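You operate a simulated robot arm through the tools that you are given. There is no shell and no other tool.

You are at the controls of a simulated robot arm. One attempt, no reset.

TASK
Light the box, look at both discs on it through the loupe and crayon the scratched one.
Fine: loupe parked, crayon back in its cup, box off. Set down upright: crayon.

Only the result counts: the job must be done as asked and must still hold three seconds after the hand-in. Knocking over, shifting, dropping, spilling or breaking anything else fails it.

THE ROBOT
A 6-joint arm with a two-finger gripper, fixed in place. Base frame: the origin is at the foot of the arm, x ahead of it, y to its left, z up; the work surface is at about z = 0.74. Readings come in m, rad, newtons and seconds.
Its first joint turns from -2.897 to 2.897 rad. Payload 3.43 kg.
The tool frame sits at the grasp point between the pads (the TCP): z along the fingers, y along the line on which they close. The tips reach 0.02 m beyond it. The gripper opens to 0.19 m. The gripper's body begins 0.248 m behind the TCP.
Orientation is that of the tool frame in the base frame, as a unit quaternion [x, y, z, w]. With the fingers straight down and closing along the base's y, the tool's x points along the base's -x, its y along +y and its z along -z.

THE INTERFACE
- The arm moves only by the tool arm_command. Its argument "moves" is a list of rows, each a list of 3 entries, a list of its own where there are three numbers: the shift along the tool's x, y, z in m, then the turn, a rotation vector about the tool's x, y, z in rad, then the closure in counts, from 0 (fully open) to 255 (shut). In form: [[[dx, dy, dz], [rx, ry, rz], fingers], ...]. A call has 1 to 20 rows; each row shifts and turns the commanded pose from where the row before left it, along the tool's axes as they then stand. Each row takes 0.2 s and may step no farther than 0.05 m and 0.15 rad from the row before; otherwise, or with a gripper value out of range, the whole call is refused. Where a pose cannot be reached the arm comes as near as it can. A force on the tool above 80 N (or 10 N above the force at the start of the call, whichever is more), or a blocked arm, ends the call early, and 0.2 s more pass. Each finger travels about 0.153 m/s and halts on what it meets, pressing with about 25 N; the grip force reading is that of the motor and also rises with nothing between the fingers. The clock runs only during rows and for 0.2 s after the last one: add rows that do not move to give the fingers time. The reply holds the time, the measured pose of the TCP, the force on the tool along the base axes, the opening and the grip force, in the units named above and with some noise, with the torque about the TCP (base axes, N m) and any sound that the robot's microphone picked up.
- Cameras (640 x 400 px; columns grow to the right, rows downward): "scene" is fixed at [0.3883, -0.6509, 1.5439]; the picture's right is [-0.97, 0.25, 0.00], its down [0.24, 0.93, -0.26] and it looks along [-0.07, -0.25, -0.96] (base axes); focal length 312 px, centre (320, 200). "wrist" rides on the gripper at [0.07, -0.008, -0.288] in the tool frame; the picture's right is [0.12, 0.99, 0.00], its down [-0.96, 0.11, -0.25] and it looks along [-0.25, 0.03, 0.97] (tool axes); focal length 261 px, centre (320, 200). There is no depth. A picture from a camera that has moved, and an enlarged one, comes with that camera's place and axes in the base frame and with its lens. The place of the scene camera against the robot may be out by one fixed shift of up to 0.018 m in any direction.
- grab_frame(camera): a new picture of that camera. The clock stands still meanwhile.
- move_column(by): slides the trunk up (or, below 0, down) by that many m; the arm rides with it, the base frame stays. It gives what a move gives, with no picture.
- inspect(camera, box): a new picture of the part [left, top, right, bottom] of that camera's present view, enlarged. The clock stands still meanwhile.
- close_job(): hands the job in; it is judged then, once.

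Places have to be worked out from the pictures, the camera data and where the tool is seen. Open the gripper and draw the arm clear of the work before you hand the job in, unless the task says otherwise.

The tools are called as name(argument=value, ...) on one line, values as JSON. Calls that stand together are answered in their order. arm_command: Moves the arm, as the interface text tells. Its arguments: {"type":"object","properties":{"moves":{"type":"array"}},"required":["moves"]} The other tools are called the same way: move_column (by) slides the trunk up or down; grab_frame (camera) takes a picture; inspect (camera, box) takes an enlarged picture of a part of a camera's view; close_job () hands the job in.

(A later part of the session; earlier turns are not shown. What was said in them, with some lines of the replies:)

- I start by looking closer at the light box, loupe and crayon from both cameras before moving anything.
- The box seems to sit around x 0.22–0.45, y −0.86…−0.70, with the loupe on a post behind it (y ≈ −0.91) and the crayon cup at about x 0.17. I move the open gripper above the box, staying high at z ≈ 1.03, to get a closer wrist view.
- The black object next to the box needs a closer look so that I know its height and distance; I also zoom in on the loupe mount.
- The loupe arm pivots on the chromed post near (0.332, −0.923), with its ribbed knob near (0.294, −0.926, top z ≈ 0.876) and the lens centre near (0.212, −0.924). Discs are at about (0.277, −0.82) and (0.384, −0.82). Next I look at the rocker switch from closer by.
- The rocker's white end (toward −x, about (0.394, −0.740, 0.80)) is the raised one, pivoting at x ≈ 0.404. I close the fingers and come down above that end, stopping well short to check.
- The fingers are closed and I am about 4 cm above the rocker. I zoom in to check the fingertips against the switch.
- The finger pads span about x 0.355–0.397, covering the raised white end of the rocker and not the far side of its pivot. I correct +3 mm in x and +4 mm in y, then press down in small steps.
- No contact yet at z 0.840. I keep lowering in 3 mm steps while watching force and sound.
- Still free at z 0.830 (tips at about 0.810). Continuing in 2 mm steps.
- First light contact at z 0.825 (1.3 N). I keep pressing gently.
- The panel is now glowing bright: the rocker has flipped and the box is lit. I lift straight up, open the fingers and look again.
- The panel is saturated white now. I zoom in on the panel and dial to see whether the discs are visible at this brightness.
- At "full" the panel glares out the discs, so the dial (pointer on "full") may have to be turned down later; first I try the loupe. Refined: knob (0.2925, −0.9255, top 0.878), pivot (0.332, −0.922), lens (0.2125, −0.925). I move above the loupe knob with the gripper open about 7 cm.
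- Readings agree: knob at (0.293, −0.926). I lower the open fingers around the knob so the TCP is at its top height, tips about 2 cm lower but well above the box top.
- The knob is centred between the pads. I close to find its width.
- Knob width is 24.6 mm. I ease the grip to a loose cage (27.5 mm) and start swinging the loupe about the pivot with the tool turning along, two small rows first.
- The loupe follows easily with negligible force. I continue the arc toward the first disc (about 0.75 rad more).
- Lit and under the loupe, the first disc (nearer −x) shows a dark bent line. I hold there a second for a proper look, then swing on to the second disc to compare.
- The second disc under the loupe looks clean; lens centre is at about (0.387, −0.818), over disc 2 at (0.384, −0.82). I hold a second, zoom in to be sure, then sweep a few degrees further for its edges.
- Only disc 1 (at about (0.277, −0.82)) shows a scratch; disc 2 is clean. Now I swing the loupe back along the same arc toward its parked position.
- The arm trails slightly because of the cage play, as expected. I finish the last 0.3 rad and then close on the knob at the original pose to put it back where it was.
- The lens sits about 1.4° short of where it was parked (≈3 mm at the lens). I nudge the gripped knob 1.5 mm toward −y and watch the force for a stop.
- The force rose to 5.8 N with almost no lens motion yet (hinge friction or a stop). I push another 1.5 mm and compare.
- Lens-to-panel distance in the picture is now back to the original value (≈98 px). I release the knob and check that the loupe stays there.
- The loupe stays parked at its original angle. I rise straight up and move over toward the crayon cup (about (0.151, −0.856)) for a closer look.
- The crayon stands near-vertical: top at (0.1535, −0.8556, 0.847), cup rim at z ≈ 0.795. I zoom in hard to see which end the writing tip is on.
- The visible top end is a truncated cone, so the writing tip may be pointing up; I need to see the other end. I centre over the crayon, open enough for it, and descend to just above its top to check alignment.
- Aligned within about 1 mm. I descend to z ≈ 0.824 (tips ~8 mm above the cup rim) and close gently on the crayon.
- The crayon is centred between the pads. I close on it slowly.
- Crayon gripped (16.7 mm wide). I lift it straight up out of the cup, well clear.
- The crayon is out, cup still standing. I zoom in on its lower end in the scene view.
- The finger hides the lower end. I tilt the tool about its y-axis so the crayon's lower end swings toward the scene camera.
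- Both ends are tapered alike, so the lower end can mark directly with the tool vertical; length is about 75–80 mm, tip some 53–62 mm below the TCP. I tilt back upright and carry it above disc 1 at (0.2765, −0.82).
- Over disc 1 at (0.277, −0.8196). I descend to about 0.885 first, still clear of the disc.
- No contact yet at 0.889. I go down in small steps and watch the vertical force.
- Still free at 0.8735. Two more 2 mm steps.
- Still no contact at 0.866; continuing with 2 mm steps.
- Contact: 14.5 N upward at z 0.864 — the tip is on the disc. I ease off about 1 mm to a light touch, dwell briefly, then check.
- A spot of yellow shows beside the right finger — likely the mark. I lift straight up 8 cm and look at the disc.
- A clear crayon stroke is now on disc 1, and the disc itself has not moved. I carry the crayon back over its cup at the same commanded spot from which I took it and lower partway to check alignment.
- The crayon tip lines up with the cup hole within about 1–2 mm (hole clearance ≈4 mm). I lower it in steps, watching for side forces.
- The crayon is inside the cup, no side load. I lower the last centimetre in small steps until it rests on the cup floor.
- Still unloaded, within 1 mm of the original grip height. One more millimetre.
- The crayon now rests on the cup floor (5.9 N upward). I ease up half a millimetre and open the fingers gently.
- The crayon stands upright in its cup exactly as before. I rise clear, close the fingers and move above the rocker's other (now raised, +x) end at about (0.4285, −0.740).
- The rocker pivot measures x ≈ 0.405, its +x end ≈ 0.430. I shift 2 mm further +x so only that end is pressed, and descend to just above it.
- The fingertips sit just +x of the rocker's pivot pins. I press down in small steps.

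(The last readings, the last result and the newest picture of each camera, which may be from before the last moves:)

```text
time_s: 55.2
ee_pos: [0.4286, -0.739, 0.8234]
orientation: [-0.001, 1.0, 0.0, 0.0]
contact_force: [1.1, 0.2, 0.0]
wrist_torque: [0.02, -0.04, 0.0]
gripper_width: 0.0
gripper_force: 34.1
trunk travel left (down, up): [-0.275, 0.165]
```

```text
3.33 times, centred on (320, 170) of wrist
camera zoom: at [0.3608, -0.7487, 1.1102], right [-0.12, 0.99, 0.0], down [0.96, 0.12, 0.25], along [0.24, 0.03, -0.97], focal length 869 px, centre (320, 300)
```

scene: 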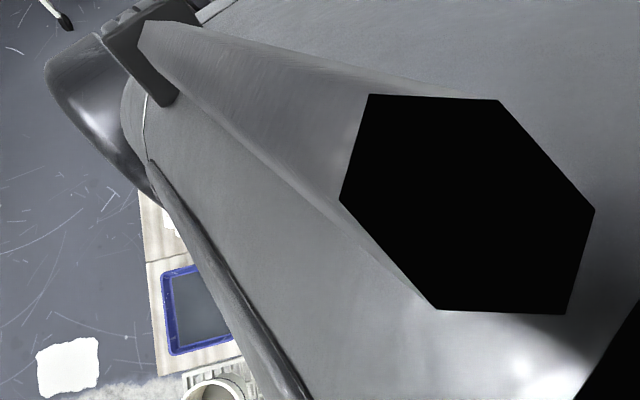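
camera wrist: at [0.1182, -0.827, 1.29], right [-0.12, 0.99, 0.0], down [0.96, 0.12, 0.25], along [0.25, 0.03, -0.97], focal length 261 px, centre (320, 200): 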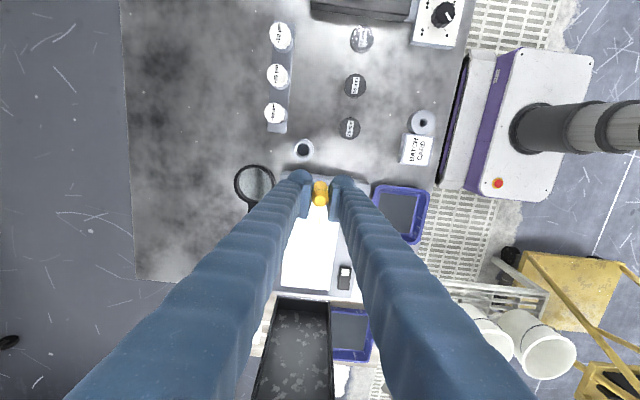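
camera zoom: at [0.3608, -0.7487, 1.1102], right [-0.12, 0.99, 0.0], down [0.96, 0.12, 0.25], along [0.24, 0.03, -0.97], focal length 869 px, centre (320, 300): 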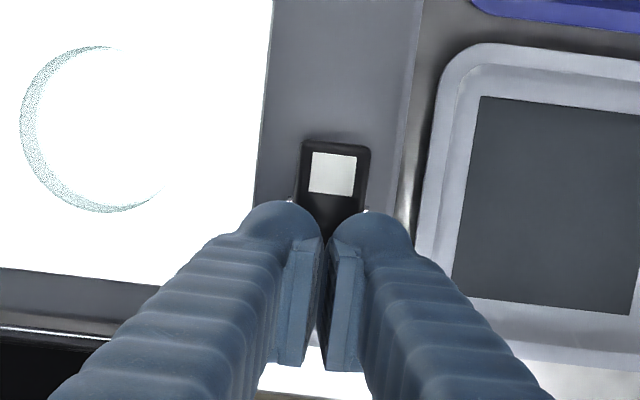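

Contact is starting (grip force reading rose) but the box is still lit. A few more millimetres.

arm_command(moves=[[[0, 0, 0.002], [0, 0, 0], 255], [[0, 0, 0.002], [0, 0, 0], 255]])

inspect(camera="wrist", box=[250, 110, 390, 230])

```text
time_s: 55.8
ee_pos: [0.43, -0.74, 0.8204]
orientation: [-0.001, 1.0, -0.001, 0.0]
contact_force: [-0.2, -0.5, 7.8]
wrist_torque: [0.04, 0.09, 0.03]
gripper_width: 0.0059
gripper_force: 34.4
trunk travel left (down, up): [-0.275, 0.165]
```

```text
3.33 times, centred on (320, 170) of wrist
camera zoom: at [0.3608, -0.7485, 1.1073], right [-0.12, 0.99, 0.0], down [0.96, 0.12, 0.25], along [0.25, 0.03, -0.97], focal length 869 px, centre (320, 300)
```

zoom: 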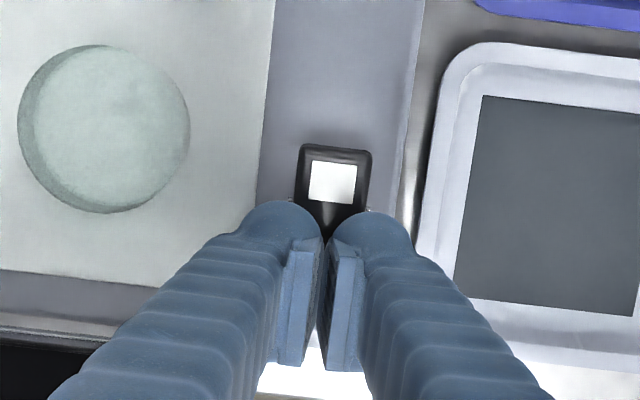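

The panel is dark: the box is off. I lift straight up, open the gripper, and withdraw to the start area to check everything.

arm_command(moves=[[[0, 0, -0.02], [0, 0, 0], 255], [[0, 0, -0.04], [0, 0, 0], 255], [[0, 0, -0.05], [0, 0, 0], 255], [[0, 0, -0.05], [0, 0, 0], 255], [[0, 0, -0.05], [0, 0, 0], 255], [[0, 0, -0.025], [0, 0, 0], 255], [[0.04, -0.012, 0], [0, 0, 0], 200], [[0.04, -0.012, 0], [0, 0, 0], 150], [[0.04, -0.012, 0], [0, 0, 0], 100], [[0.04, -0.012, 0], [0, 0, 0], 50], [[0.04, -0.012, 0], [0, 0, 0], 0], [[0.04, -0.012, 0], [0, 0, 0], 0], [[0, 0, 0], [0, 0, 0], 0]])

grab_frame(camera="scene")

inspect(camera="scene", box=[260, 120, 420, 270])

inspect(camera="wrist", box=[220, 130, 420, 290])

```text
time_s: 58.6
ee_pos: [0.1882, -0.8122, 1.0526]
orientation: [-0.001, 1.0, 0.0, 0.0]
contact_force: [-0.2, -0.6, -0.2]
wrist_torque: [0.0, 0.02, 0.02]
gripper_width: 0.19
gripper_force: 0.0
trunk travel left (down, up): [-0.275, 0.165]
```

```text
taken
```

scene: 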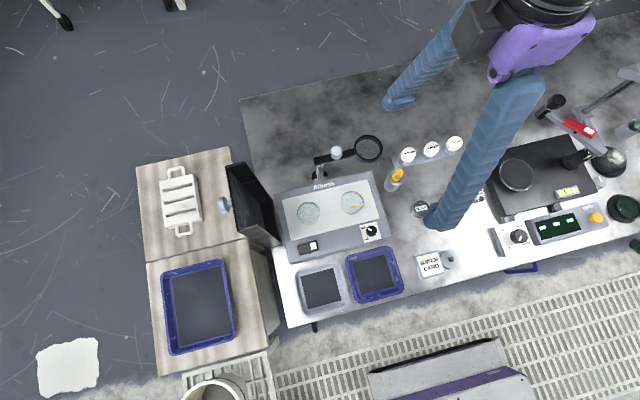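

```text
2.67 times, centred on (340, 195) of scene
camera zoom: at [0.3883, -0.6509, 1.5439], right [-0.97, 0.25, 0.0], down [0.24, 0.93, -0.26], along [-0.07, -0.25, -0.96], focal length 831 px, centre (267, 213)
```

zoom: 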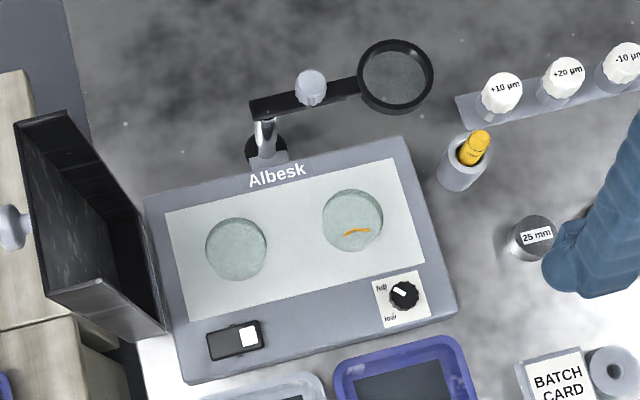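

```text
2.50 times, centred on (320, 210) of wrist
camera zoom: at [0.1199, -0.8204, 1.3381], right [-0.12, 0.99, 0.0], down [0.96, 0.12, 0.25], along [0.25, 0.03, -0.97], focal length 652 px, centre (320, 175)
```

zoom: 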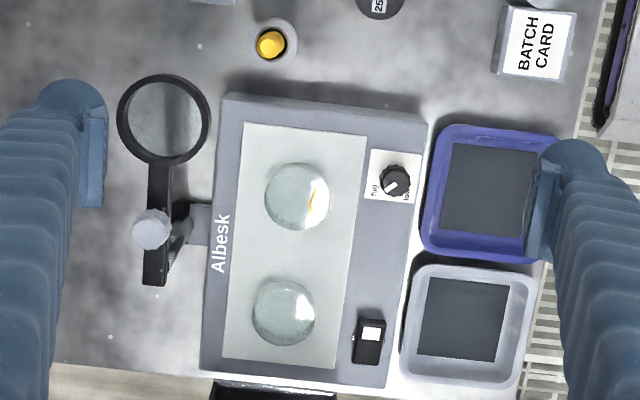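

Everything matches the starting picture: the loupe is parked, the crayon is upright in its cup and the box is off. The scratched disc carries a yellow stroke and both discs are in place. The gripper is open and clear, so I hand in.

close_job()

```text
The job is handed in.
```

The job is done and handed in. I don't have the judge's verdict yet.

- **Light:** I lit the box by pressing its rocker switch and left the brightness dial on "full".
- **Scratched disc:** Through the loupe, the disc nearer the crayon cup shows a dark bent scratch. The other disc looked clean, although the panel was very bright.
- **Crayon mark:** I touched the crayon to the scratched disc, which left a clear yellow stroke. I saw no sign that the disc had moved.
- **Loupe:** It is back at its original parked angle. The first return left it about 1.4° short, so I nudged it the rest of the way.
- **Crayon:** It is standing upright in its cup, in the same place as before.
- **Final state:** The box is off, the gripper is open and the arm is clear of the work. Apart from the yellow stroke, the last scene picture matches the one from the start.
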